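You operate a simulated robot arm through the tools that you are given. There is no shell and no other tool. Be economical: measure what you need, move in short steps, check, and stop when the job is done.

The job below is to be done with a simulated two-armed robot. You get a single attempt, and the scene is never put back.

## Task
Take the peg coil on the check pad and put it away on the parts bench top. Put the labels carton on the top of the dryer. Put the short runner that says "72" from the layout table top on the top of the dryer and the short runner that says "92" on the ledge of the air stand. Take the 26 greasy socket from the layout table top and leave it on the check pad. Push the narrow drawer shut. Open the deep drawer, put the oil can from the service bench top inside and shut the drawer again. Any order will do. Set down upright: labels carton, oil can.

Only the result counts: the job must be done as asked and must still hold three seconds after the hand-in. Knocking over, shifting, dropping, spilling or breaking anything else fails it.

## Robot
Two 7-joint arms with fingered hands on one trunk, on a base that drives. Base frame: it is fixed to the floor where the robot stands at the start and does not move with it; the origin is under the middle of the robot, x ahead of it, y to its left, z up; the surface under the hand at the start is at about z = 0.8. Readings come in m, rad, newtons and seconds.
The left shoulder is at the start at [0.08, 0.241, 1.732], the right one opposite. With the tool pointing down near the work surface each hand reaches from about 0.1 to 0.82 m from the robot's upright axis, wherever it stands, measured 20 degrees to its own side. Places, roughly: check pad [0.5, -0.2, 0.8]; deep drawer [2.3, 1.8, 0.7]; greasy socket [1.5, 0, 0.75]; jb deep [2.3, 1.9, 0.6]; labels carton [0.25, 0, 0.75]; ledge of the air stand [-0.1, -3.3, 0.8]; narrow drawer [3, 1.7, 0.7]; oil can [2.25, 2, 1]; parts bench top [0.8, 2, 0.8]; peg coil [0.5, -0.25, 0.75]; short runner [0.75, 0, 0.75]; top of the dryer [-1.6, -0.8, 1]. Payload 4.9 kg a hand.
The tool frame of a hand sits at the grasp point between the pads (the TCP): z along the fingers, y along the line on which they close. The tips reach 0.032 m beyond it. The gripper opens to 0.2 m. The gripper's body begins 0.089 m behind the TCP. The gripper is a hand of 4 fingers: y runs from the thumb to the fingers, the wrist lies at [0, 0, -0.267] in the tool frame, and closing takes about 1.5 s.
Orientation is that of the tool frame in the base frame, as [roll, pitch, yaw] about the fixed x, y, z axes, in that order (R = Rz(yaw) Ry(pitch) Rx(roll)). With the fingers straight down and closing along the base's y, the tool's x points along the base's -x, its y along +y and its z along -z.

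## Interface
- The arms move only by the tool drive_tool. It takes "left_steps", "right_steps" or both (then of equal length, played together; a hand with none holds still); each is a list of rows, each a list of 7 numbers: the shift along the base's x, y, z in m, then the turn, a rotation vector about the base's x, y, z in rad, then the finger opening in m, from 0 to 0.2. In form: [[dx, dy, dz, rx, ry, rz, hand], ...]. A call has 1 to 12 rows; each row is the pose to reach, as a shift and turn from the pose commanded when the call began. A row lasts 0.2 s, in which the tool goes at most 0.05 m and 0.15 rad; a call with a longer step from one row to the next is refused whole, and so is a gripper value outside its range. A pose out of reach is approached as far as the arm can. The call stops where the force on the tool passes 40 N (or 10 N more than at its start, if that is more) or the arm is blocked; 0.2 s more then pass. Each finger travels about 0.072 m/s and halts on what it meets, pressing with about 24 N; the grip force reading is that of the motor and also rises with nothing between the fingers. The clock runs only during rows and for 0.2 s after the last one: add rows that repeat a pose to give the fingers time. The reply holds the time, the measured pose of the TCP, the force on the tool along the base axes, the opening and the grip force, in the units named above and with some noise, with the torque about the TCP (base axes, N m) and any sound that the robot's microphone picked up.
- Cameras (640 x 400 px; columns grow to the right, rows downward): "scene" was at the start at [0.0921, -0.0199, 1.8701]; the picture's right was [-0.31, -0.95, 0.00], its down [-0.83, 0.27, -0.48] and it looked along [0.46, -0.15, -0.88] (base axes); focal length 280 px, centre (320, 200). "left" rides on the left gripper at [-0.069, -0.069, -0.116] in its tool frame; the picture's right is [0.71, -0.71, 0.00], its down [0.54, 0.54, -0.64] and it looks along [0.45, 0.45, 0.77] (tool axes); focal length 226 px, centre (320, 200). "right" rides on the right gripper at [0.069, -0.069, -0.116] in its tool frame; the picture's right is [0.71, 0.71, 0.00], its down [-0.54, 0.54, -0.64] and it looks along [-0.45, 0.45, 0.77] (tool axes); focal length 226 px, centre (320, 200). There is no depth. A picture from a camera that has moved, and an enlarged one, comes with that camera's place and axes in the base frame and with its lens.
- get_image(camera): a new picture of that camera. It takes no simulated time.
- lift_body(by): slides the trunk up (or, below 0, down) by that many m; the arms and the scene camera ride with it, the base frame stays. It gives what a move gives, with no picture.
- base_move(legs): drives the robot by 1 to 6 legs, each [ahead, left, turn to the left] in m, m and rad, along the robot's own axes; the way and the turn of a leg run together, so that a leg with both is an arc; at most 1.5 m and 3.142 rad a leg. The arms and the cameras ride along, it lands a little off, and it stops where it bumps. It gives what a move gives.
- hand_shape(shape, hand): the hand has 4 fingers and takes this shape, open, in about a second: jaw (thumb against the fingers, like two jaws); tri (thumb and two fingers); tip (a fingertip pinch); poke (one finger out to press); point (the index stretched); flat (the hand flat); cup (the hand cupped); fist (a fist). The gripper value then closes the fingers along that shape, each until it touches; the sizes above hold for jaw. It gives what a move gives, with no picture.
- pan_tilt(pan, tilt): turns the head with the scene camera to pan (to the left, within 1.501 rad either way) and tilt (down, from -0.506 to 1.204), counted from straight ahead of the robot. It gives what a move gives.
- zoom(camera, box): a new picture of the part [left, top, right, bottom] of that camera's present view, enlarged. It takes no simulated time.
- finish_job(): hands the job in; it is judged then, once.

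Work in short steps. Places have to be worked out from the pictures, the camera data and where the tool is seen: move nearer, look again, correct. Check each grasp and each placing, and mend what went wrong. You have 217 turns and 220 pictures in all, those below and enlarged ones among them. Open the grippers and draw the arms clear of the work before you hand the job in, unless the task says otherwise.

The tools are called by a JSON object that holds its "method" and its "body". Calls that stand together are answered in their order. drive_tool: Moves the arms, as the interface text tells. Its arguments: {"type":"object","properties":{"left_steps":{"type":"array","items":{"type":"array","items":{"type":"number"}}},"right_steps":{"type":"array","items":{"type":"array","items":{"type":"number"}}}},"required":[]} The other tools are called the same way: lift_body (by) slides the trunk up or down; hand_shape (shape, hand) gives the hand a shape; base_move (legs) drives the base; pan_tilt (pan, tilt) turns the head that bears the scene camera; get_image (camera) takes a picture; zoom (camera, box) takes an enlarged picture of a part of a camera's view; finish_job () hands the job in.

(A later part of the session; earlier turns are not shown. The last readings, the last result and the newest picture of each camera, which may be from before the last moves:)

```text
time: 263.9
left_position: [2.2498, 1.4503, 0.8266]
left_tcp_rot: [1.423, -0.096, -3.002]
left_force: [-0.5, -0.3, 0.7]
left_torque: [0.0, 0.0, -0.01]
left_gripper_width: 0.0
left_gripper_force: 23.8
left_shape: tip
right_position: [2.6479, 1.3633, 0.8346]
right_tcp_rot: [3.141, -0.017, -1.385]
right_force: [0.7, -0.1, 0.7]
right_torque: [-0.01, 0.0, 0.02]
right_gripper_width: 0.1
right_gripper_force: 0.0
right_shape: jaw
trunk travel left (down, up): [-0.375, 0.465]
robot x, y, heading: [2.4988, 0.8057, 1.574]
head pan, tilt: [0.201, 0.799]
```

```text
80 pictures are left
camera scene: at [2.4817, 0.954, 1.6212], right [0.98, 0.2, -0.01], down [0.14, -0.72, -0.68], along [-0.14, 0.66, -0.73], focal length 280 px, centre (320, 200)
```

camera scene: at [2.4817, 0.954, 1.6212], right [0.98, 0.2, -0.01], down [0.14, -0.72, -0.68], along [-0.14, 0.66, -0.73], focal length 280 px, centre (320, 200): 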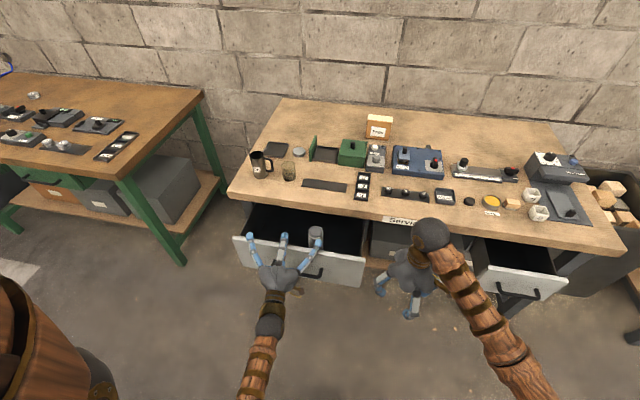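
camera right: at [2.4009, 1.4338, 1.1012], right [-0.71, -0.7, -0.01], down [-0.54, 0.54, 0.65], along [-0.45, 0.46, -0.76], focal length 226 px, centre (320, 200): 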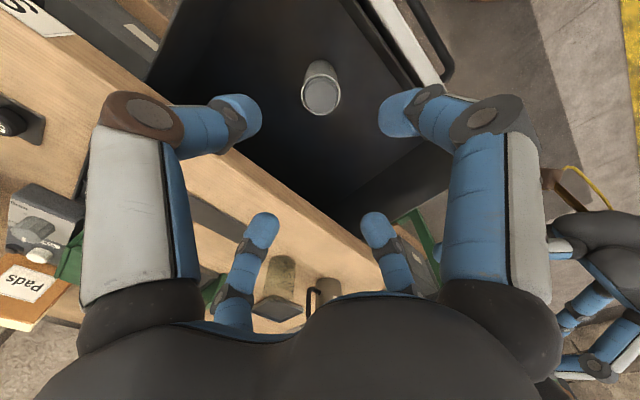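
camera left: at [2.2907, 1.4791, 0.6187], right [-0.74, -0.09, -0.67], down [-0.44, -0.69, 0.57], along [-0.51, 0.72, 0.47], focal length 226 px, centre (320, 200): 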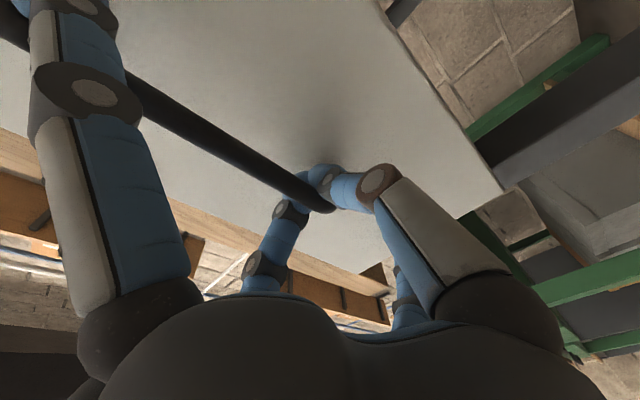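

The left arm can't retract further, so the hand hovers over the drawer. I back the base 0.2 m before lowering.

{"method": "base_move", "body": {"legs": [[-0.2, 0, 0]]}}

{"method": "lift_body", "body": {"by": -0.075}}

{"method": "drive_tool", "body": {"left_steps": [[0.01, 0, 0, -0.07, 0, -0.03, 0.0], [0.02, 0, 0, -0.14, 0.05, -0.06, 0.0], [0.03, 0, 0, -0.14, 0.09, -0.1, 0.0]]}}

{"method": "get_image", "body": {"camera": "scene"}}

```text
time: 265.5
left_position: [2.2515, 1.2497, 0.8282]
left_tcp_rot: [1.421, -0.096, -3.003]
left_force: [0.5, 0.4, 0.7]
left_torque: [0.01, -0.02, -0.03]
left_gripper_width: 0.0
left_gripper_force: 24.0
left_shape: tip
right_position: [2.6503, 1.1592, 0.8349]
right_tcp_rot: [3.14, -0.015, -1.389]
right_force: [-0.3, 0.1, 0.2]
right_torque: [-0.03, -0.01, -0.01]
right_gripper_width: 0.1
right_gripper_force: 0.1
right_shape: jaw
trunk travel left (down, up): [-0.375, 0.465]
robot x, y, heading: [2.4982, 0.6018, 1.573]
head pan, tilt: [0.201, 0.799]
```

```text
time: 266.6
left_position: [2.247, 1.2498, 0.7625]
left_tcp_rot: [1.403, -0.099, -2.999]
left_force: [-0.2, -0.4, 0.4]
left_torque: [0.01, 0.0, 0.0]
left_gripper_width: 0.0
left_gripper_force: 23.4
left_shape: tip
right_position: [2.6508, 1.1539, 0.763]
right_tcp_rot: [3.138, -0.011, -1.388]
right_force: [-0.4, -0.6, 0.1]
right_torque: [-0.01, -0.03, 0.0]
right_gripper_width: 0.1001
right_gripper_force: 0.1
right_shape: jaw
trunk travel left (down, up): [-0.3, 0.54]
robot x, y, heading: [2.4981, 0.6019, 1.575]
head pan, tilt: [0.201, 0.799]
```

```text
time: 267.4
left_position: [2.2789, 1.2276, 0.7661]
left_tcp_rot: [1.527, -0.186, -3.117]
left_force: [-6.3, 0.3, 3.5]
left_torque: [-0.33, 0.03, -0.66]
left_gripper_width: 0.0002
left_gripper_force: 24.0
left_shape: tip
right_position: [2.6449, 1.1447, 0.776]
right_tcp_rot: [-3.131, 0.011, -1.377]
right_force: [-4.6, -1.3, 0.7]
right_torque: [0.03, -0.43, 0.01]
right_gripper_width: 0.1
right_gripper_force: 0.1
right_shape: jaw
trunk travel left (down, up): [-0.3, 0.54]
robot x, y, heading: [2.5018, 0.6138, 1.576]
head pan, tilt: [0.201, 0.799]
```

```text
79 pictures are left
camera scene: at [2.4765, 0.7134, 1.5469], right [0.98, 0.21, 0.01], down [0.15, -0.7, -0.7], along [-0.14, 0.68, -0.72], focal length 280 px, centre (320, 200)
```

scene: 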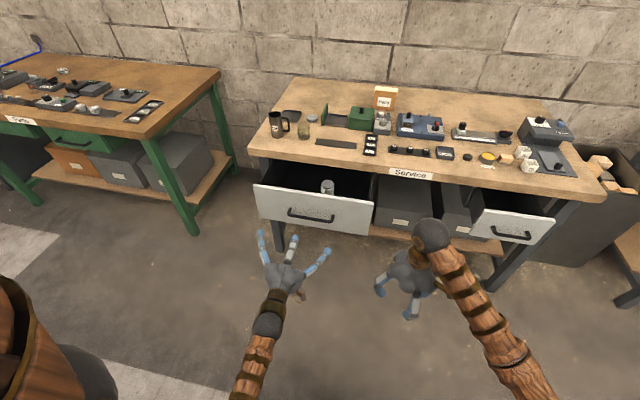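

Now the left hand is in front of the face (tip y≈1.26, face 1.39). I drive 0.1 m closer, then make contact slowly with the arm.

{"method": "base_move", "body": {"legs": [[0.09, 0, 0]]}}

{"method": "drive_tool", "body": {"left_steps": [[0, 0.01, -0.005, 0, 0, 0, 0], [0, 0.02, -0.01, 0, 0, 0, 0], [0, 0.03, -0.012, 0, 0, 0, 0], [0, 0.04, -0.012, 0, 0, 0, 0], [0, 0.05, -0.012, 0, 0, 0, 0], [0, 0.06, -0.012, 0, 0, 0, 0], [0, 0.07, -0.012, 0, 0, 0, 0], [0, 0.08, -0.012, 0, 0, 0, 0], [0, 0.09, -0.012, 0, 0, 0, 0]]}}

{"method": "get_image", "body": {"camera": "scene"}}

```text
time: 268.5
left_position: [2.2797, 1.3228, 0.7694]
left_tcp_rot: [1.529, -0.194, -3.121]
left_force: [0.3, -0.1, -0.7]
left_torque: [0.03, -0.03, -0.02]
left_gripper_width: 0.0
left_gripper_force: 23.6
left_shape: tip
right_position: [2.6477, 1.2338, 0.7743]
right_tcp_rot: [-3.14, 0.005, -1.387]
right_force: [-1.0, -0.2, 0.2]
right_torque: [-0.03, -0.04, -0.01]
right_gripper_width: 0.1002
right_gripper_force: 0.0
right_shape: jaw
trunk travel left (down, up): [-0.3, 0.54]
robot x, y, heading: [2.4976, 0.699, 1.564]
head pan, tilt: [0.201, 0.799]
```

```text
time: 270.5
left_position: [2.2799, 1.4137, 0.7561]
left_tcp_rot: [1.53, -0.194, -3.12]
left_force: [0.5, -0.1, 0.3]
left_torque: [-0.01, -0.01, 0.02]
left_gripper_width: 0.0003
left_gripper_force: 23.7
left_shape: tip
right_position: [2.6493, 1.2338, 0.7755]
right_tcp_rot: [3.141, 0.007, -1.388]
right_force: [0.2, 0.1, 0.2]
right_torque: [0.0, -0.02, -0.05]
right_gripper_width: 0.1001
right_gripper_force: 0.1
right_shape: jaw
trunk travel left (down, up): [-0.3, 0.54]
robot x, y, heading: [2.497, 0.696, 1.566]
head pan, tilt: [0.201, 0.799]
```

```text
78 pictures are left
camera scene: at [2.4818, 0.8052, 1.5498], right [0.98, 0.2, 0.0], down [0.14, -0.7, -0.7], along [-0.14, 0.68, -0.72], focal length 280 px, centre (320, 200)
```

scene: 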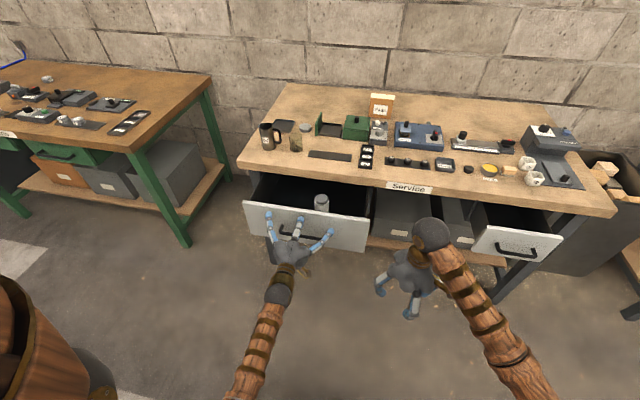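

{"method": "zoom", "body": {"camera": "scene", "box": [230, 170, 390, 270]}}

```text
4.00 times, centred on (310, 220) of scene
camera zoom: at [2.4818, 0.8052, 1.5498], right [0.98, 0.2, 0.0], down [0.14, -0.7, -0.7], along [-0.14, 0.68, -0.72], focal length 1118 px, centre (360, 120)
```

zoom: 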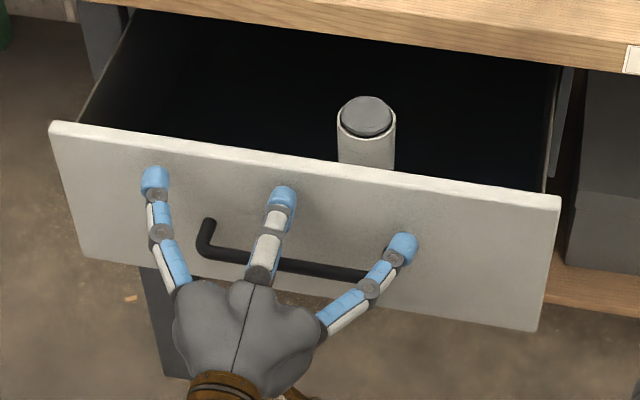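

The hand is at the face. I continue pushing slowly 10 cm.

{"method": "drive_tool", "body": {"left_steps": [[0, 0.009, 0, 0, 0, 0, 0], [0, 0.018, 0, 0, 0, 0, 0], [0, 0.027, 0, 0, 0, 0, 0], [0, 0.036, 0, 0, 0, 0, 0], [0, 0.045, 0, 0, 0, 0, 0], [0, 0.054, 0, 0, 0, 0, 0], [0, 0.063, 0, 0, 0, 0, 0], [0, 0.072, 0, 0, 0, 0, 0], [0, 0.081, 0, 0, 0, 0, 0], [0, 0.09, 0, 0, 0, 0, 0]]}}

{"method": "zoom", "body": {"camera": "scene", "box": [230, 150, 390, 250]}}

```text
time: 272.7
left_position: [2.28, 1.504, 0.7581]
left_tcp_rot: [1.53, -0.194, -3.121]
left_force: [-0.8, -0.6, -1.0]
left_torque: [0.0, 0.02, 0.0]
left_gripper_width: 0.0
left_gripper_force: 24.8
left_shape: tip
right_position: [2.6503, 1.2335, 0.7737]
right_tcp_rot: [-3.14, 0.008, -1.388]
right_force: [0.0, -1.0, 0.2]
right_torque: [-0.02, -0.02, 0.0]
right_gripper_width: 0.1003
right_gripper_force: 0.0
right_shape: jaw
trunk travel left (down, up): [-0.3, 0.54]
robot x, y, heading: [2.5034, 0.6951, 1.574]
head pan, tilt: [0.201, 0.799]
```

```text
4.00 times, centred on (310, 200) of scene
camera zoom: at [2.4818, 0.8052, 1.5498], right [0.98, 0.2, 0.0], down [0.14, -0.7, -0.7], along [-0.14, 0.68, -0.72], focal length 1118 px, centre (360, 200)
```

zoom: 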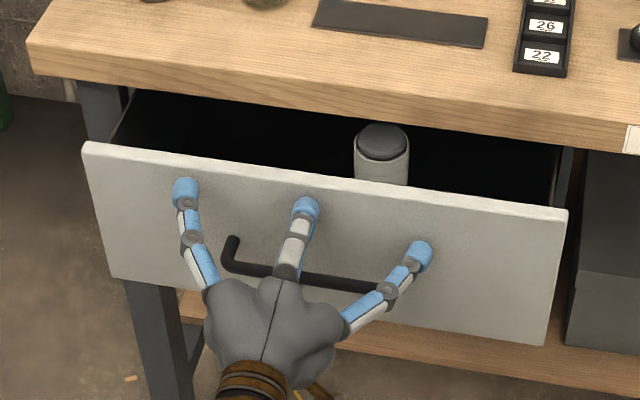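

It closes smoothly, can still upright. I continue.

{"method": "drive_tool", "body": {"left_steps": [[0, 0.009, 0, 0, 0, 0, 0], [0, 0.018, 0, 0, 0, 0, 0], [0, 0.027, 0, 0, 0, 0, 0], [0, 0.036, 0, 0, 0, 0, 0], [0, 0.045, 0, 0, 0, 0, 0], [0, 0.054, 0, 0, 0, 0, 0], [0, 0.063, 0, 0, 0, 0, 0], [0, 0.072, 0, 0, 0, 0, 0], [0, 0.081, 0, 0, 0, 0, 0], [0, 0.09, 0, 0, 0, 0, 0], [0, 0.1, 0, 0, 0, 0, 0], [0, 0.11, 0, 0, 0, 0, 0]]}}

{"method": "zoom", "body": {"camera": "scene", "box": [230, 150, 390, 250]}}

```text
time: 275.3
left_position: [2.2807, 1.613, 0.7574]
left_tcp_rot: [1.53, -0.195, -3.12]
left_force: [0.7, -0.2, -0.3]
left_torque: [0.02, 0.0, 0.0]
left_gripper_width: 0.0
left_gripper_force: 24.2
left_shape: tip
right_position: [2.6497, 1.2328, 0.774]
right_tcp_rot: [3.141, 0.008, -1.387]
right_force: [-0.6, -0.3, 0.0]
right_torque: [0.02, 0.0, -0.01]
right_gripper_width: 0.1001
right_gripper_force: 0.0
right_shape: jaw
trunk travel left (down, up): [-0.3, 0.54]
robot x, y, heading: [2.497, 0.6944, 1.569]
head pan, tilt: [0.201, 0.799]
```

```text
4.00 times, centred on (310, 200) of scene
camera zoom: at [2.482, 0.8052, 1.5498], right [0.98, 0.2, 0.0], down [0.14, -0.7, -0.7], along [-0.14, 0.68, -0.72], focal length 1118 px, centre (360, 200)
```

zoom: 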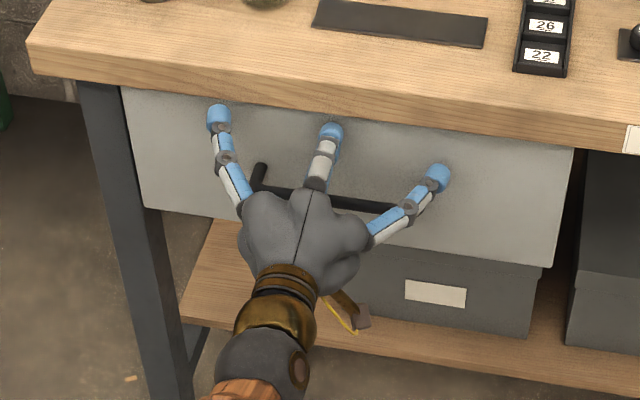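

Almost shut. I press until it stops.

{"method": "drive_tool", "body": {"left_steps": [[0, 0.008, 0, 0, 0, 0, 0], [0, 0.016, 0, 0, 0, 0, 0], [0, 0.024, 0, 0, 0, 0, 0], [0, 0.032, 0, 0, 0, 0, 0], [0, 0.04, 0, 0, 0, 0, 0], [0, 0.048, 0, 0, 0, 0, 0]]}}

{"method": "zoom", "body": {"camera": "scene", "box": [230, 150, 390, 250]}}

```text
time: 275.8
left_position: [2.2805, 1.615, 0.7541]
left_tcp_rot: [1.532, -0.194, -3.121]
left_force: [2.1, -28.1, 8.4]
left_torque: [0.55, -0.06, -0.18]
left_gripper_width: 0.0
left_gripper_force: 24.5
left_shape: tip
right_position: [2.6496, 1.2316, 0.7739]
right_tcp_rot: [-3.14, 0.008, -1.385]
right_force: [-0.2, 0.0, -0.7]
right_torque: [-0.04, -0.01, 0.01]
right_gripper_width: 0.1002
right_gripper_force: 0.1
right_shape: jaw
trunk travel left (down, up): [-0.3, 0.54]
robot x, y, heading: [2.4989, 0.6962, 1.576]
head pan, tilt: [0.201, 0.799]
stopped in row 2 (left hand): the force on the tool passed its limit at 44 N (the readings are from after the stop); the commanded pose is now the measured one
```

```text
4.00 times, centred on (310, 200) of scene
camera zoom: at [2.4821, 0.802, 1.5501], right [0.98, 0.2, 0.0], down [0.14, -0.7, -0.7], along [-0.14, 0.68, -0.72], focal length 1118 px, centre (360, 200)
```

zoom: 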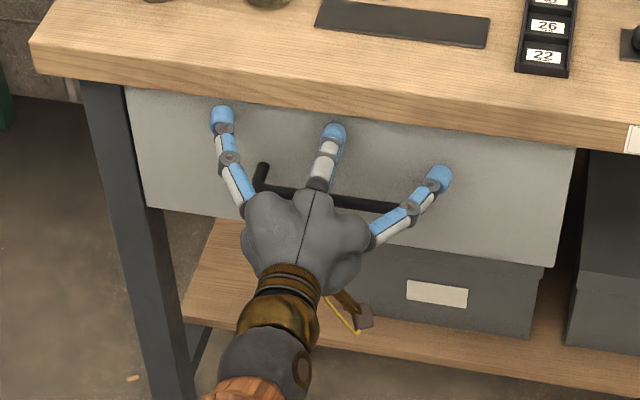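

The deep drawer is shut. I withdraw the left hand, then shift right toward the narrow drawer.

{"method": "drive_tool", "body": {"left_steps": [[0, -0.03, 0, 0, 0, 0, 0], [0, -0.06, 0, 0, 0, 0, 0], [0, -0.09, 0, 0, 0, 0, 0], [0, -0.12, 0, 0, 0, 0, 0], [0, -0.15, 0, 0, 0, 0, 0], [0, -0.18, 0, 0, 0, 0, 0]]}}

{"method": "base_move", "body": {"legs": [[-0.06, 0, 0], [0, -0.6, 0]]}}

{"method": "pan_tilt", "body": {"pan": 0.0, "tilt": 0.8}}

{"method": "get_image", "body": {"camera": "scene"}}

{"method": "zoom", "body": {"camera": "scene", "box": [240, 120, 400, 240]}}

```text
time: 277.2
left_position: [2.2802, 1.4363, 0.7537]
left_tcp_rot: [1.533, -0.195, -3.121]
left_force: [0.8, 0.5, -0.2]
left_torque: [0.0, 0.02, 0.0]
left_gripper_width: 0.0001
left_gripper_force: 23.5
left_shape: tip
right_position: [2.6497, 1.2326, 0.7745]
right_tcp_rot: [-3.139, 0.009, -1.388]
right_force: [-0.7, 0.0, 0.2]
right_torque: [0.02, 0.0, -0.02]
right_gripper_width: 0.0999
right_gripper_force: 0.1
right_shape: jaw
trunk travel left (down, up): [-0.3, 0.54]
robot x, y, heading: [2.5001, 0.6986, 1.571]
head pan, tilt: [0.201, 0.799]
```

```text
time: 281.1
left_position: [2.8747, 1.3796, 0.7523]
left_tcp_rot: [1.533, -0.193, -3.12]
left_force: [0.1, 0.0, -0.5]
left_torque: [0.0, -0.03, 0.02]
left_gripper_width: 0.0
left_gripper_force: 23.5
left_shape: tip
right_position: [3.2434, 1.1755, 0.7743]
right_tcp_rot: [3.14, 0.008, -1.384]
right_force: [0.0, -0.4, -0.7]
right_torque: [-0.01, -0.01, -0.01]
right_gripper_width: 0.1002
right_gripper_force: 0.0
right_shape: jaw
trunk travel left (down, up): [-0.3, 0.54]
robot x, y, heading: [3.0958, 0.6337, 1.584]
head pan, tilt: [0.201, 0.799]
```

```text
time: 281.8
left_position: [2.8749, 1.3788, 0.7525]
left_tcp_rot: [1.533, -0.194, -3.12]
left_force: [-0.3, 0.8, 1.6]
left_torque: [-0.04, 0.02, 0.01]
left_gripper_width: 0.0
left_gripper_force: 23.6
left_shape: tip
right_position: [3.2439, 1.1752, 0.7732]
right_tcp_rot: [-3.142, 0.007, -1.386]
right_force: [-0.6, 0.4, 0.8]
right_torque: [-0.01, 0.0, 0.01]
right_gripper_width: 0.0999
right_gripper_force: 0.1
right_shape: jaw
trunk travel left (down, up): [-0.3, 0.54]
robot x, y, heading: [3.0975, 0.6375, 1.576]
head pan, tilt: [0.0, 0.799]
```

```text
73 pictures are left
camera scene: at [3.0938, 0.7475, 1.5499], right [1.0, 0.01, 0.0], down [0.0, -0.72, -0.7], along [0.0, 0.7, -0.72], focal length 280 px, centre (320, 200)
```

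scene: 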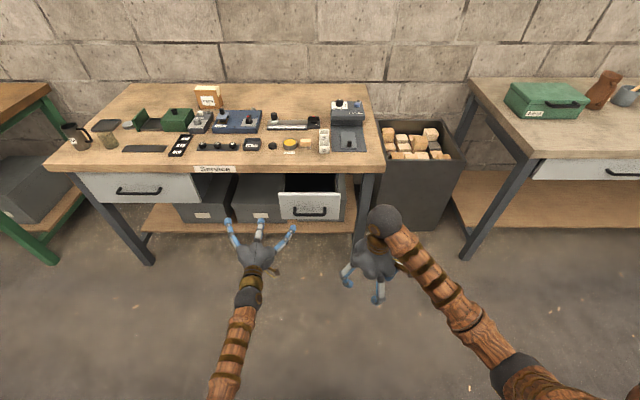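

```text
3.33 times, centred on (320, 180) of scene
camera zoom: at [3.0938, 0.7475, 1.5499], right [1.0, 0.01, 0.0], down [0.0, -0.72, -0.7], along [0.0, 0.7, -0.72], focal length 932 px, centre (320, 267)
```

zoom: 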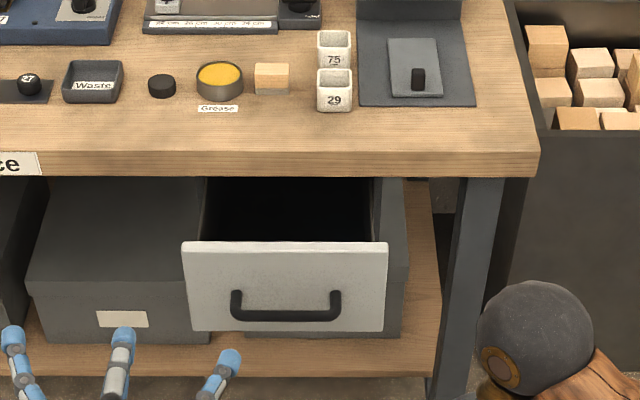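

Narrow drawer face at y≈1.53, x 2.94–3.17, z 0.63–0.79. I shift 0.175 m right and push it slowly.

{"method": "base_move", "body": {"legs": [[0, -0.175, 0]]}}

{"method": "drive_tool", "body": {"left_steps": [[0, 0.015, 0.003, 0, 0, 0, 0], [0, 0.03, 0.003, 0, 0, 0, 0], [0, 0.045, 0.003, 0, 0, 0, 0], [0, 0.06, 0.003, 0, 0, 0, 0], [0, 0.075, 0.003, 0, 0, 0, 0], [0, 0.09, 0.003, 0, 0, 0, 0], [0, 0.105, 0.003, 0, 0, 0, 0], [0, 0.12, 0.003, 0, 0, 0, 0], [0, 0.135, 0.003, 0, 0, 0, 0], [0, 0.15, 0.003, 0, 0, 0, 0]]}}

{"method": "get_image", "body": {"camera": "scene"}}

```text
time: 283.3
left_position: [3.0471, 1.3803, 0.7527]
left_tcp_rot: [1.534, -0.194, -3.117]
left_force: [1.0, 0.0, 0.4]
left_torque: [0.0, 0.01, 0.01]
left_gripper_width: 0.0002
left_gripper_force: 24.2
left_shape: tip
right_position: [3.4159, 1.1755, 0.7741]
right_tcp_rot: [3.141, 0.007, -1.381]
right_force: [-0.6, 0.2, -0.9]
right_torque: [0.01, 0.01, 0.03]
right_gripper_width: 0.1002
right_gripper_force: 0.1
right_shape: jaw
trunk travel left (down, up): [-0.3, 0.54]
robot x, y, heading: [3.2682, 0.6397, 1.577]
head pan, tilt: [0.0, 0.799]
```

```text
time: 285.5
left_position: [3.0472, 1.5303, 0.7554]
left_tcp_rot: [1.534, -0.195, -3.116]
left_force: [0.7, 0.0, 0.3]
left_torque: [0.02, 0.01, 0.01]
left_gripper_width: 0.0002
left_gripper_force: 24.1
left_shape: tip
right_position: [3.4158, 1.176, 0.7746]
right_tcp_rot: [-3.141, 0.007, -1.381]
right_force: [-0.1, 0.1, 0.0]
right_torque: [-0.02, 0.0, -0.01]
right_gripper_width: 0.1001
right_gripper_force: 0.0
right_shape: jaw
trunk travel left (down, up): [-0.3, 0.54]
robot x, y, heading: [3.2714, 0.6351, 1.579]
head pan, tilt: [0.0, 0.799]
```

```text
71 pictures are left
camera scene: at [3.2675, 0.7492, 1.5498], right [1.0, 0.01, 0.0], down [0.0, -0.72, -0.7], along [0.0, 0.7, -0.72], focal length 280 px, centre (320, 200)
```

scene: 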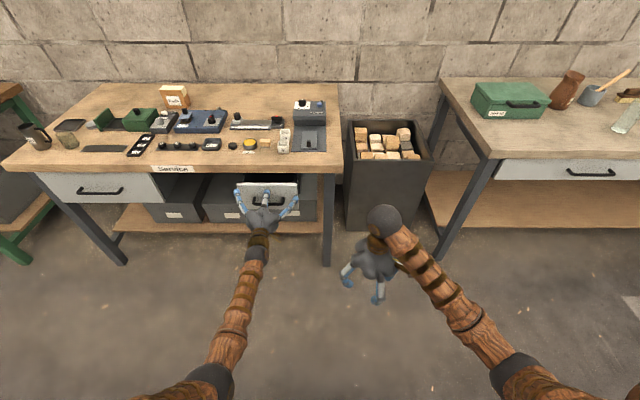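

Drawer is moving in. I continue to the stop.

{"method": "drive_tool", "body": {"left_steps": [[0, 0.012, 0, 0, 0, 0, 0], [0, 0.024, 0, 0, 0, 0, 0], [0, 0.036, 0, 0, 0, 0, 0], [0, 0.048, 0, 0, 0, 0, 0], [0, 0.06, 0, 0, 0, 0, 0], [0, 0.072, 0, 0, 0, 0, 0], [0, 0.084, 0, 0, 0, 0, 0], [0, 0.096, 0, 0, 0, 0, 0], [0, 0.108, 0, 0, 0, 0, 0], [0, 0.12, 0, 0, 0, 0, 0]]}}

{"method": "zoom", "body": {"camera": "scene", "box": [200, 140, 360, 240]}}

```text
time: 287.2
left_position: [3.0467, 1.6163, 0.755]
left_tcp_rot: [1.532, -0.194, -3.117]
left_force: [1.2, -15.7, 5.2]
left_torque: [0.32, -0.03, -0.14]
left_gripper_width: 0.0001
left_gripper_force: 24.0
left_shape: tip
right_position: [3.4159, 1.1757, 0.7749]
right_tcp_rot: [-3.141, 0.01, -1.384]
right_force: [0.7, 0.3, 0.3]
right_torque: [-0.01, -0.01, -0.02]
right_gripper_width: 0.1001
right_gripper_force: 0.0
right_shape: jaw
trunk travel left (down, up): [-0.3, 0.54]
robot x, y, heading: [3.2689, 0.639, 1.579]
head pan, tilt: [0.0, 0.799]
stopped in row 8 (left hand): the force on the tool passed its limit at 61 N (the readings are from after the stop); the commanded pose is now the measured one
```

```text
4.00 times, centred on (280, 190) of scene
camera zoom: at [3.2674, 0.7474, 1.55], right [1.0, 0.01, 0.0], down [0.0, -0.72, -0.7], along [0.0, 0.7, -0.72], focal length 1118 px, centre (480, 240)
```

zoom: 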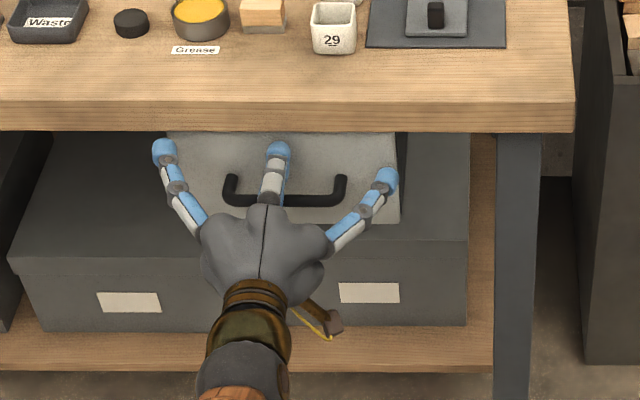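

Both drawers are shut. I withdraw, strafe left clear of the white table, raise the trunk, and turn the left hand back down.

{"method": "drive_tool", "body": {"left_steps": [[0, -0.03, 0, 0, 0, 0, 0], [0, -0.06, 0, 0, 0, 0, 0], [0, -0.09, 0, 0, 0, 0, 0], [0, -0.12, 0, 0, 0, 0, 0], [0, -0.15, 0, 0, 0, 0, 0], [0, -0.18, 0, 0, 0, 0, 0]]}}

{"method": "base_move", "body": {"legs": [[-0.05, 0, 0], [0, 0.95, 0], [-0.1, 0, 0]]}}

{"method": "lift_body", "body": {"by": 0.3}}

{"method": "drive_tool", "body": {"left_steps": [[0, 0, 0, 0, -0.14, 0, 0.02], [0, 0, 0, 0, -0.28, 0, 0.05], [0, 0, 0, 0, -0.42, 0, 0.1], [0, 0, 0, 0, -0.56, 0, 0.1], [0, 0, 0, 0, -0.7, 0, 0.1], [0, 0, 0, 0, -0.84, 0, 0.1], [0, 0, 0, 0, -0.98, 0, 0.1], [0, 0, 0, 0, -1.12, 0, 0.1], [0, 0, 0, 0, -1.26, 0, 0.1], [0, 0, 0, 0, -1.4, 0, 0.1], [0, 0, 0, 0, -1.54, 0, 0.1]]}}

{"method": "pan_tilt", "body": {"pan": 0.2, "tilt": 0.7}}

{"method": "get_image", "body": {"camera": "scene"}}

```text
time: 288.6
left_position: [3.0461, 1.4344, 0.7534]
left_tcp_rot: [1.533, -0.194, -3.115]
left_force: [-0.4, 0.7, 0.0]
left_torque: [-0.05, 0.02, 0.0]
left_gripper_width: 0.0001
left_gripper_force: 24.0
left_shape: tip
right_position: [3.4156, 1.1756, 0.7743]
right_tcp_rot: [-3.14, 0.007, -1.382]
right_force: [-0.1, 0.2, -0.1]
right_torque: [0.03, 0.02, -0.03]
right_gripper_width: 0.1003
right_gripper_force: 0.1
right_shape: jaw
trunk travel left (down, up): [-0.3, 0.54]
robot x, y, heading: [3.2681, 0.637, 1.578]
head pan, tilt: [0.0, 0.799]
```

```text
time: 294.9
left_position: [2.1034, 1.2899, 0.7523]
left_tcp_rot: [1.533, -0.193, -3.128]
left_force: [0.7, -0.1, 0.3]
left_torque: [-0.02, -0.01, 0.0]
left_gripper_width: 0.0
left_gripper_force: 24.0
left_shape: tip
right_position: [2.4693, 1.0253, 0.7752]
right_tcp_rot: [-3.139, 0.008, -1.398]
right_force: [0.1, -0.3, 0.7]
right_torque: [0.0, 0.01, 0.0]
right_gripper_width: 0.1001
right_gripper_force: 0.1
right_shape: jaw
trunk travel left (down, up): [-0.3, 0.54]
robot x, y, heading: [2.315, 0.4885, 1.567]
head pan, tilt: [0.0, 0.799]
```

```text
time: 297.9
left_position: [2.104, 1.29, 1.0531]
left_tcp_rot: [1.533, -0.192, -3.128]
left_force: [-0.1, -0.7, -0.2]
left_torque: [0.0, 0.01, -0.02]
left_gripper_width: 0.0
left_gripper_force: 24.1
left_shape: tip
right_position: [2.4708, 1.0269, 1.0748]
right_tcp_rot: [3.141, 0.007, -1.397]
right_force: [0.0, 0.2, 0.7]
right_torque: [-0.02, 0.0, 0.02]
right_gripper_width: 0.1
right_gripper_force: 0.1
right_shape: jaw
trunk travel left (down, up): [-0.6, 0.24]
robot x, y, heading: [2.3088, 0.4885, 1.56]
head pan, tilt: [0.0, 0.799]
```

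```text
time: 300.3
left_position: [2.1033, 1.2907, 1.0514]
left_tcp_rot: [1.584, 1.348, -3.091]
left_force: [-0.7, 0.5, -0.2]
left_torque: [-0.01, -0.02, 0.01]
left_gripper_width: 0.0995
left_gripper_force: 0.0
left_shape: tip
right_position: [2.4697, 1.0263, 1.0736]
right_tcp_rot: [-3.14, 0.008, -1.395]
right_force: [-0.2, 1.0, 0.0]
right_torque: [0.02, 0.03, -0.01]
right_gripper_width: 0.0999
right_gripper_force: 0.0
right_shape: jaw
trunk travel left (down, up): [-0.6, 0.24]
robot x, y, heading: [2.3163, 0.4874, 1.565]
head pan, tilt: [0.0, 0.799]
```

```text
time: 301.0
left_position: [2.1039, 1.2897, 1.0534]
left_tcp_rot: [1.584, 1.344, -3.091]
left_force: [-0.5, -0.3, 0.2]
left_torque: [0.0, -0.01, 0.01]
left_gripper_width: 0.0996
left_gripper_force: 0.1
left_shape: tip
right_position: [2.4701, 1.0255, 1.0747]
right_tcp_rot: [-3.141, 0.006, -1.395]
right_force: [-0.3, -0.3, 0.1]
right_torque: [0.02, 0.01, 0.03]
right_gripper_width: 0.1004
right_gripper_force: 0.1
right_shape: jaw
trunk travel left (down, up): [-0.6, 0.24]
robot x, y, heading: [2.3162, 0.4907, 1.563]
head pan, tilt: [0.201, 0.7]
```

```text
69 pictures are left
camera scene: at [2.2979, 0.6032, 1.8581], right [0.98, 0.19, 0.0], down [0.12, -0.63, -0.76], along [-0.15, 0.75, -0.64], focal length 280 px, centre (320, 200)
```

scene: 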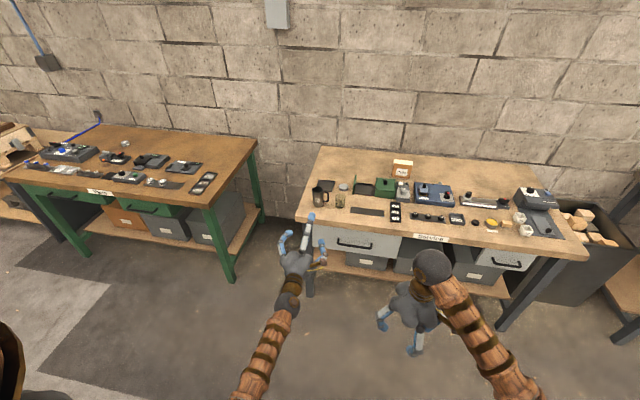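

Both drawers look shut and the coil sits on the parts bench. Now I rotate the left hand down to the normal posture.

{"method": "drive_tool", "body": {"left_steps": [[0, 0.01, 0, -0.14, 0, 0, 0.1], [0, 0.02, 0, -0.28, 0, 0, 0.1], [0, 0.03, 0, -0.42, 0, 0, 0.1], [0, 0.03, 0, -0.56, 0, 0, 0.1], [0, 0.03, 0, -0.7, 0, 0, 0.1], [0, 0.03, 0, -0.84, 0, 0, 0.1], [0, 0.03, 0, -0.98, 0, 0, 0.1], [0, 0.03, 0, -1.12, 0, 0, 0.1], [0, 0.03, 0, -1.26, 0, 0, 0.1], [0, 0.03, 0, -1.4, 0, 0, 0.1], [0, 0.03, 0, -1.54, 0, 0, 0.1]]}}

{"method": "pan_tilt", "body": {"pan": 1.45, "tilt": 0.75}}

{"method": "get_image", "body": {"camera": "scene"}}

```text
time: 303.4
left_position: [2.1098, 1.3171, 1.0524]
left_tcp_rot: [3.074, 0.009, -1.819]
left_force: [-1.8, 5.6, 9.1]
left_torque: [-0.56, -0.48, 0.18]
left_gripper_width: 0.1001
left_gripper_force: 0.1
left_shape: tip
left hand out of reach, approached as far as the arm can: row 1, 2, 3, 4, 5, 6, 7, 8, 9
right_position: [2.4716, 1.0251, 1.0752]
right_tcp_rot: [3.141, 0.01, -1.395]
right_force: [1.1, -0.8, -0.5]
right_torque: [0.06, 0.09, -0.02]
right_gripper_width: 0.1004
right_gripper_force: 0.0
right_shape: jaw
trunk travel left (down, up): [-0.6, 0.24]
robot x, y, heading: [2.3145, 0.4884, 1.563]
head pan, tilt: [0.201, 0.7]
```

```text
time: 304.8
left_position: [2.1018, 1.3121, 1.0418]
left_tcp_rot: [3.067, -0.001, -1.817]
left_force: [0.3, 0.4, 0.0]
left_torque: [0.0, 0.0, 0.01]
left_gripper_width: 0.1001
left_gripper_force: 0.0
left_shape: tip
right_position: [2.4708, 1.0257, 1.0742]
right_tcp_rot: [3.141, 0.005, -1.396]
right_force: [0.0, 0.9, -0.4]
right_torque: [-0.02, 0.03, 0.03]
right_gripper_width: 0.1001
right_gripper_force: 0.2
right_shape: jaw
trunk travel left (down, up): [-0.6, 0.24]
robot x, y, heading: [2.3154, 0.4907, 1.566]
head pan, tilt: [1.45, 0.75]
```

```text
68 pictures are left
camera scene: at [2.2328, 0.5305, 1.8539], right [0.13, 0.99, 0.0], down [0.68, -0.09, -0.73], along [-0.73, 0.09, -0.68], focal length 280 px, centre (320, 200)
```

scene: 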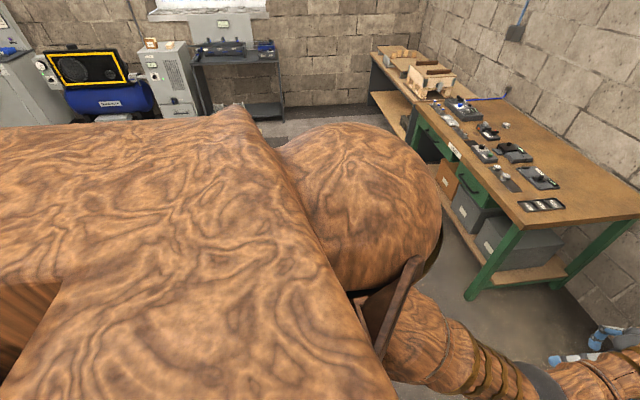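

Left hand is normal again. I raise the trunk fully and turn to face the far end of the layout table (-x).

{"method": "lift_body", "body": {"by": 0.24}}

{"method": "base_move", "body": {"legs": [[0, 0, 1.57]]}}

{"method": "pan_tilt", "body": {"pan": 0.3, "tilt": 0.9}}

{"method": "get_image", "body": {"camera": "scene"}}

```text
time: 307.3
left_position: [2.104, 1.3202, 1.2928]
left_tcp_rot: [3.098, 0.019, -1.796]
left_force: [-1.1, 0.3, -0.4]
left_torque: [0.01, 0.01, -0.04]
left_gripper_width: 0.1002
left_gripper_force: 0.1
left_shape: tip
right_position: [2.4698, 1.0254, 1.3135]
right_tcp_rot: [3.142, 0.006, -1.396]
right_force: [0.0, 0.6, 0.2]
right_torque: [0.02, 0.01, -0.01]
right_gripper_width: 0.0998
right_gripper_force: 0.1
right_shape: jaw
trunk travel left (down, up): [-0.84, 0.0]
robot x, y, heading: [2.3119, 0.4897, 1.564]
head pan, tilt: [1.45, 0.75]
```

```text
time: 311.5
left_position: [1.4805, 0.2919, 1.2925]
left_tcp_rot: [3.101, 0.02, -0.239]
left_force: [-0.5, -0.6, -0.7]
left_torque: [-0.03, 0.01, 0.0]
left_gripper_width: 0.1001
left_gripper_force: 0.0
left_shape: tip
right_position: [1.7799, 0.6529, 1.3151]
right_tcp_rot: [-3.142, 0.008, 0.161]
right_force: [-0.2, -0.2, -0.1]
right_torque: [0.0, -0.01, 0.0]
right_gripper_width: 0.1003
right_gripper_force: 0.0
right_shape: jaw
trunk travel left (down, up): [-0.84, 0.0]
robot x, y, heading: [2.3149, 0.4898, 3.124]
head pan, tilt: [1.45, 0.75]
```

```text
time: 312.9
left_position: [1.48, 0.2916, 1.294]
left_tcp_rot: [3.101, 0.02, -0.24]
left_force: [0.0, 0.2, 0.3]
left_torque: [-0.02, -0.01, -0.01]
left_gripper_width: 0.1001
left_gripper_force: 0.0
left_shape: tip
right_position: [1.7793, 0.652, 1.3145]
right_tcp_rot: [3.141, 0.007, 0.162]
right_force: [0.9, 0.5, -0.2]
right_torque: [0.0, 0.03, -0.01]
right_gripper_width: 0.1001
right_gripper_force: 0.0
right_shape: jaw
trunk travel left (down, up): [-0.84, 0.0]
robot x, y, heading: [2.3148, 0.4906, 3.114]
head pan, tilt: [0.3, 0.901]
```

```text
67 pictures are left
camera scene: at [2.2108, 0.4696, 2.082], right [-0.28, 0.96, 0.0], down [0.75, 0.22, -0.62], along [-0.6, -0.17, -0.78], focal length 280 px, centre (320, 200)
```

scene: 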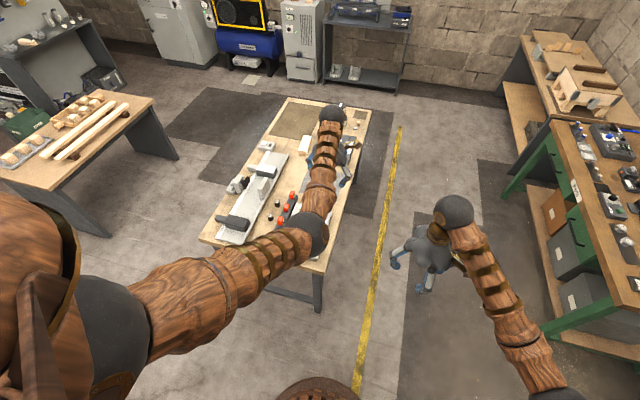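

I strafe left to stand in front of the table end and look at the sockets.

{"method": "base_move", "body": {"legs": [[0, 0.68, 0.025]]}}

{"method": "drive_tool", "body": {"left_steps": [[0.03, -0.03, 0, 0, 0, 0, 0.1], [0.06, -0.06, 0, 0, 0, 0, 0.1], [0.09, -0.09, 0, 0, 0, 0, 0.1], [0.12, -0.12, 0, 0, 0, 0, 0.1], [0.15, -0.15, 0, 0, 0, 0, 0.1]]}}

{"method": "pan_tilt", "body": {"pan": 0.0, "tilt": 0.9}}

{"method": "get_image", "body": {"camera": "scene"}}

```text
time: 316.6
left_position: [1.4832, -0.4031, 1.2937]
left_tcp_rot: [3.098, 0.017, -0.209]
left_force: [0.9, 0.1, -0.1]
left_torque: [-0.01, 0.02, 0.0]
left_gripper_width: 0.1
left_gripper_force: 0.0
left_shape: tip
right_position: [1.771, -0.0318, 1.3131]
right_tcp_rot: [-3.141, 0.007, 0.19]
right_force: [0.5, 0.6, 0.0]
right_torque: [-0.01, -0.01, 0.0]
right_gripper_width: 0.1004
right_gripper_force: 0.0
right_shape: jaw
trunk travel left (down, up): [-0.84, 0.0]
robot x, y, heading: [2.3099, -0.1824, -3.13]
head pan, tilt: [0.3, 0.901]
```

```text
time: 317.8
left_position: [1.6362, -0.5579, 1.2937]
left_tcp_rot: [3.098, 0.02, -0.211]
left_force: [-0.4, 0.4, -0.4]
left_torque: [0.01, -0.01, -0.02]
left_gripper_width: 0.1002
left_gripper_force: 0.0
left_shape: tip
right_position: [1.7719, -0.0361, 1.3153]
right_tcp_rot: [-3.139, 0.007, 0.19]
right_force: [-0.4, -0.6, 1.0]
right_torque: [-0.05, 0.01, 0.01]
right_gripper_width: 0.1001
right_gripper_force: 0.0
right_shape: jaw
trunk travel left (down, up): [-0.84, 0.0]
robot x, y, heading: [2.3109, -0.1835, -3.135]
head pan, tilt: [0.3, 0.901]
```

```text
time: 318.6
left_position: [1.6357, -0.5558, 1.2939]
left_tcp_rot: [3.1, 0.019, -0.208]
left_force: [0.4, 0.3, 0.6]
left_torque: [0.01, 0.03, -0.04]
left_gripper_width: 0.1002
left_gripper_force: 0.0
left_shape: tip
right_position: [1.7714, -0.0356, 1.3151]
right_tcp_rot: [-3.14, 0.01, 0.192]
right_force: [0.1, 0.6, -0.3]
right_torque: [-0.02, 0.02, -0.01]
right_gripper_width: 0.1
right_gripper_force: 0.1
right_shape: jaw
trunk travel left (down, up): [-0.84, 0.0]
robot x, y, heading: [2.3131, -0.1849, -3.135]
head pan, tilt: [0.0, 0.901]
```

```text
66 pictures are left
camera scene: at [2.2048, -0.1831, 2.082], right [-0.01, 1.0, 0.0], down [0.78, 0.01, -0.62], along [-0.62, -0.01, -0.78], focal length 280 px, centre (320, 200)
```

scene: 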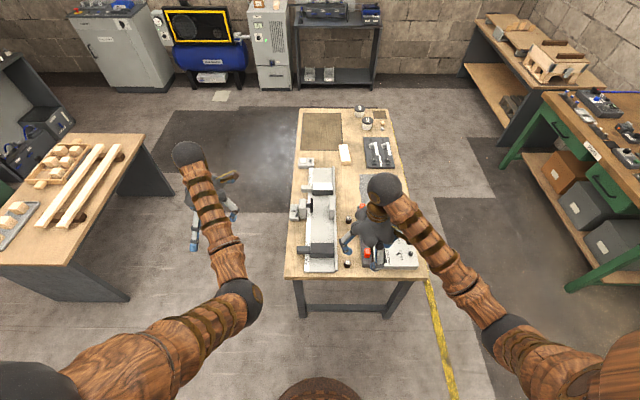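

I drive 0.25 m closer and use the right wrist camera above the sockets.

{"method": "base_move", "body": {"legs": [[0.25, 0, 0]]}}

{"method": "get_image", "body": {"camera": "right"}}

{"method": "get_image", "body": {"camera": "scene"}}

```text
time: 320.4
left_position: [1.3867, -0.5573, 1.2971]
left_tcp_rot: [3.099, 0.022, -0.211]
left_force: [0.3, -0.3, 0.7]
left_torque: [-0.02, 0.09, -0.04]
left_gripper_width: 0.1002
left_gripper_force: 0.0
left_shape: tip
right_position: [1.5248, -0.0353, 1.316]
right_tcp_rot: [-3.138, 0.012, 0.189]
right_force: [0.7, -0.2, 0.3]
right_torque: [0.05, 0.07, -0.01]
right_gripper_width: 0.0999
right_gripper_force: 0.0
right_shape: jaw
trunk travel left (down, up): [-0.84, 0.0]
robot x, y, heading: [2.0596, -0.1832, -3.131]
head pan, tilt: [0.0, 0.901]
```

```text
65 pictures are left
camera right: at [1.5819, 0.0444, 1.4332], right [0.83, -0.56, -0.01], down [-0.42, -0.63, 0.65], along [-0.37, -0.53, -0.76], focal length 226 px, centre (320, 200)
```

right: 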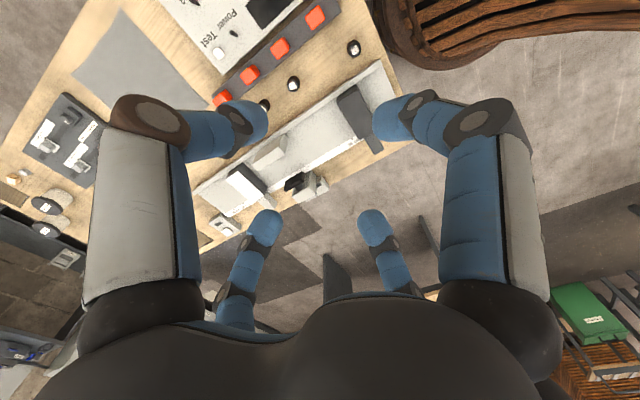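

```text
64 pictures are left
camera scene: at [1.9613, -0.1843, 2.0825], right [-0.01, 1.0, 0.0], down [0.78, 0.01, -0.62], along [-0.62, 0.0, -0.78], focal length 280 px, centre (320, 200)
```

scene: 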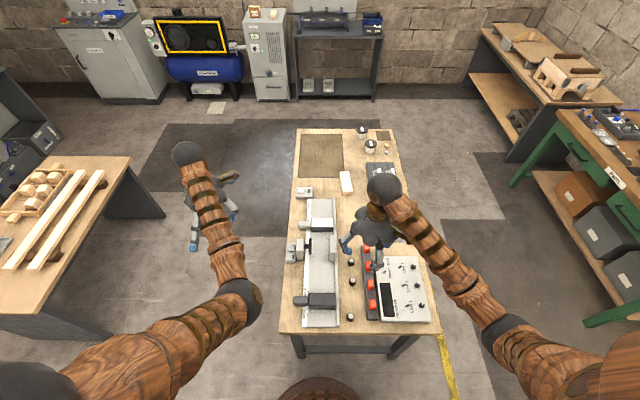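

{"method": "zoom", "body": {"camera": "scene", "box": [330, 250, 370, 325]}}

{"method": "zoom", "body": {"camera": "right", "box": [250, 30, 370, 115]}}

```text
5.33 times, centred on (350, 288) of scene
camera zoom: at [1.9613, -0.1843, 2.0825], right [-0.01, 1.0, 0.0], down [0.78, 0.01, -0.62], along [-0.62, 0.0, -0.78], focal length 1491 px, centre (160, -267)
```

zoom: 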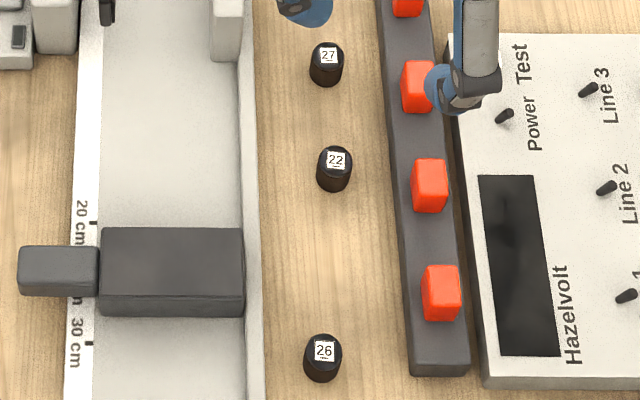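

```text
4.71 times, centred on (310, 72) of right
camera zoom: at [1.5819, 0.0444, 1.4332], right [0.83, -0.56, -0.01], down [-0.42, -0.63, 0.65], along [-0.37, -0.53, -0.76], focal length 1064 px, centre (367, 800)
```

zoom: 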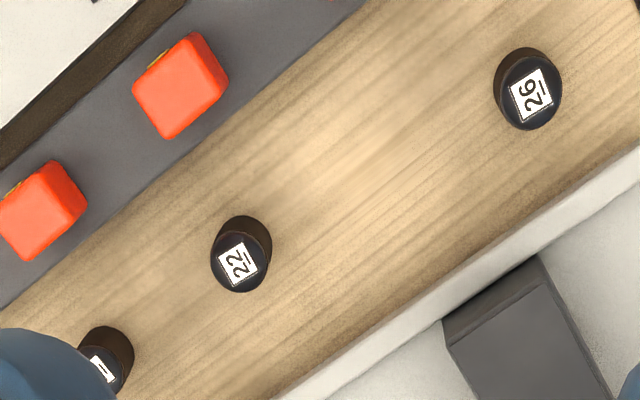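

Socket "26" is the nearest one, at about (1.60, -0.052), top z≈0.83. I lower the trunk, turn the right hand 45° so its fingers fit between lathe bed and switch strip, and go above it.

{"method": "lift_body", "body": {"by": -0.2}}

{"method": "drive_tool", "body": {"right_steps": [[0.02, 0, 0, 0, 0, 0.12, 0.1], [0.04, -0.005, 0, 0, 0, 0.24, 0.1], [0.06, -0.01, 0, 0, 0, 0.36, 0.1], [0.075, -0.016, -0.03, 0, 0, 0.48, 0.1], [0.075, -0.016, -0.07, 0, 0, 0.595, 0.1], [0.075, -0.016, -0.11, 0, 0, 0.595, 0.1]]}}

{"method": "get_image", "body": {"camera": "right"}}

{"method": "get_image", "body": {"camera": "scene"}}

```text
time: 322.6
left_position: [1.3826, -0.5573, 1.0951]
left_tcp_rot: [3.1, 0.019, -0.211]
left_force: [-0.3, -0.1, -0.5]
left_torque: [0.04, -0.02, -0.01]
left_gripper_width: 0.1002
left_gripper_force: 0.1
left_shape: tip
right_position: [1.5197, -0.036, 1.1146]
right_tcp_rot: [-3.141, 0.006, 0.189]
right_force: [-0.1, 0.9, -0.6]
right_torque: [-0.01, -0.01, -0.06]
right_gripper_width: 0.1002
right_gripper_force: 0.0
right_shape: jaw
trunk travel left (down, up): [-0.64, 0.2]
robot x, y, heading: [2.0582, -0.1827, -3.131]
head pan, tilt: [0.0, 0.901]
```

```text
time: 324.0
left_position: [1.3812, -0.5573, 1.0933]
left_tcp_rot: [3.099, 0.019, -0.211]
left_force: [-0.6, -0.4, -1.0]
left_torque: [-0.02, 0.0, -0.01]
left_gripper_width: 0.0999
left_gripper_force: 0.0
left_shape: tip
right_position: [1.5927, -0.0517, 1.0033]
right_tcp_rot: [3.141, 0.005, 0.785]
right_force: [0.3, -0.1, -1.1]
right_torque: [0.02, -0.01, -0.02]
right_gripper_width: 0.0998
right_gripper_force: 0.0
right_shape: jaw
trunk travel left (down, up): [-0.64, 0.2]
robot x, y, heading: [2.063, -0.183, -3.13]
head pan, tilt: [0.0, 0.901]
```

```text
61 pictures are left
camera right: at [1.5955, 0.0459, 1.1205], right [1.0, 0.0, 0.0], down [0.0, -0.76, 0.65], along [0.0, -0.65, -0.76], focal length 226 px, centre (320, 200)
```

right: 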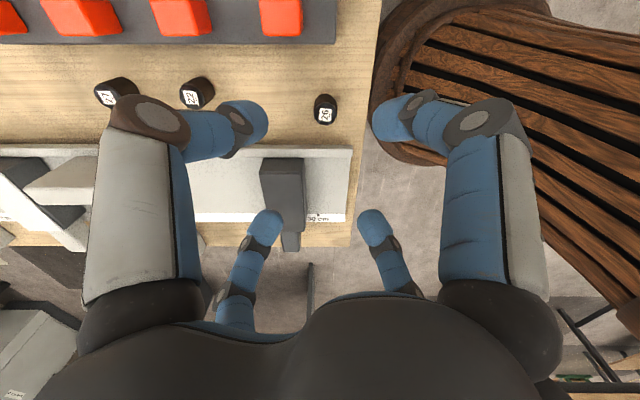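

```text
60 pictures are left
camera scene: at [1.9511, -0.1845, 1.8819], right [-0.01, 1.0, 0.0], down [0.78, 0.01, -0.62], along [-0.62, 0.0, -0.78], focal length 280 px, centre (320, 200)
```

scene: 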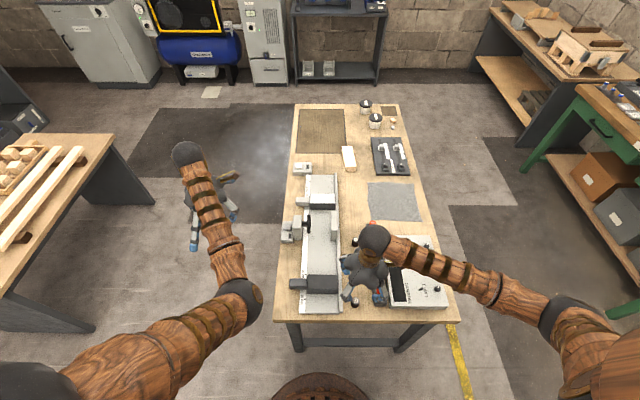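

Socket top at (1.602, -0.053). Correct 9 mm, descend to z 0.838 and close.

{"method": "drive_tool", "body": {"right_steps": [[0.009, -0.001, -0.04, 0, 0, 0, 0.09], [0.009, -0.001, -0.08, 0, 0, 0, 0.09], [0.009, -0.001, -0.12, 0, 0, 0, 0.09], [0.009, -0.001, -0.15, 0, 0, 0, 0.09], [0.009, -0.001, -0.164, 0, 0, 0, 0.09], [0.009, -0.001, -0.164, 0, 0, 0, 0.09]]}}

{"method": "get_image", "body": {"camera": "right"}}

```text
time: 325.4
left_position: [1.3836, -0.5566, 1.0945]
left_tcp_rot: [3.099, 0.021, -0.21]
left_force: [0.2, -0.4, 0.8]
left_torque: [0.03, -0.02, 0.0]
left_gripper_width: 0.1001
left_gripper_force: 0.1
left_shape: tip
right_position: [1.6035, -0.052, 0.8397]
right_tcp_rot: [-3.14, 0.008, 0.781]
right_force: [-1.4, 2.8, 0.2]
right_torque: [-0.08, -0.05, -0.18]
right_gripper_width: 0.09
right_gripper_force: 0.0
right_shape: jaw
trunk travel left (down, up): [-0.64, 0.2]
robot x, y, heading: [2.0553, -0.1834, -3.133]
head pan, tilt: [0.0, 0.901]
```

```text
59 pictures are left
camera right: at [1.6061, 0.0458, 0.9566], right [1.0, 0.0, -0.01], down [0.0, -0.76, 0.65], along [-0.01, -0.65, -0.76], focal length 226 px, centre (320, 200)
```

right: 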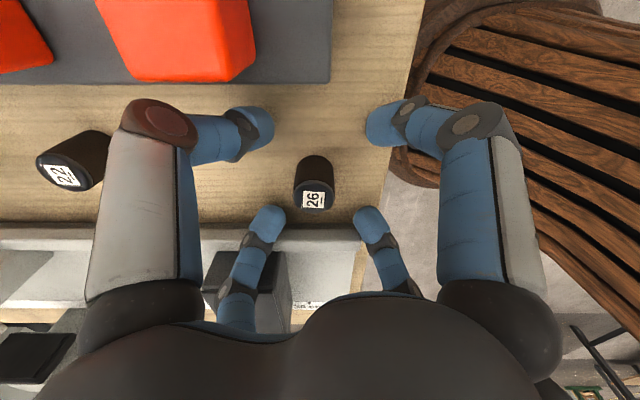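

Socket is centred between the four fingers. I close and lift slowly.

{"method": "drive_tool", "body": {"right_steps": [[-0.001, 0, 0, 0, 0, 0, 0.06], [-0.001, 0, 0, 0, 0, 0, 0.03], [-0.001, 0, 0, 0, 0, 0, 0.0], [-0.001, 0, 0, 0, 0, 0, 0.0], [-0.001, 0, 0, 0, 0, 0, 0.0], [-0.001, 0, 0, 0, 0, 0, 0.0], [-0.001, 0, 0.01, 0, 0, 0, 0.0], [-0.001, 0, 0.025, 0, 0, 0, 0.0], [-0.001, 0, 0.045, 0, 0, 0, 0.0]]}}

{"method": "get_image", "body": {"camera": "right"}}

```text
time: 327.4
left_position: [1.384, -0.5577, 1.0927]
left_tcp_rot: [3.099, 0.02, -0.211]
left_force: [0.6, -0.1, 0.5]
left_torque: [-0.01, 0.04, 0.03]
left_gripper_width: 0.1002
left_gripper_force: 0.0
left_shape: tip
right_position: [1.6022, -0.053, 0.8867]
right_tcp_rot: [-3.141, 0.007, 0.783]
right_force: [0.4, -0.1, -1.1]
right_torque: [0.0, 0.0, 0.0]
right_gripper_width: 0.0233
right_gripper_force: 23.9
right_shape: jaw
trunk travel left (down, up): [-0.64, 0.2]
robot x, y, heading: [2.0588, -0.1853, -3.135]
head pan, tilt: [0.0, 0.901]
```

```text
58 pictures are left
camera right: at [1.604, 0.0453, 1.0024], right [1.0, 0.0, -0.01], down [0.0, -0.76, 0.65], along [-0.01, -0.65, -0.76], focal length 226 px, centre (320, 200)
```

right: 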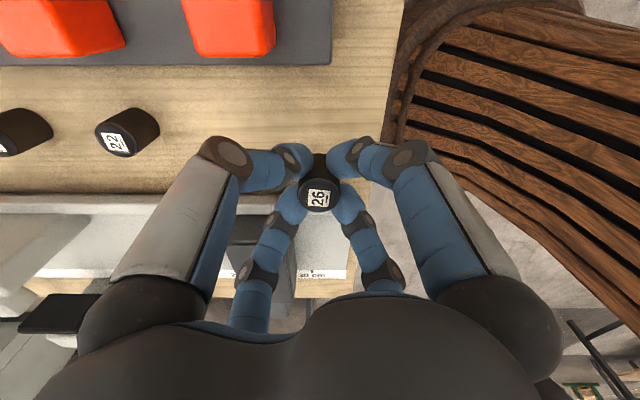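

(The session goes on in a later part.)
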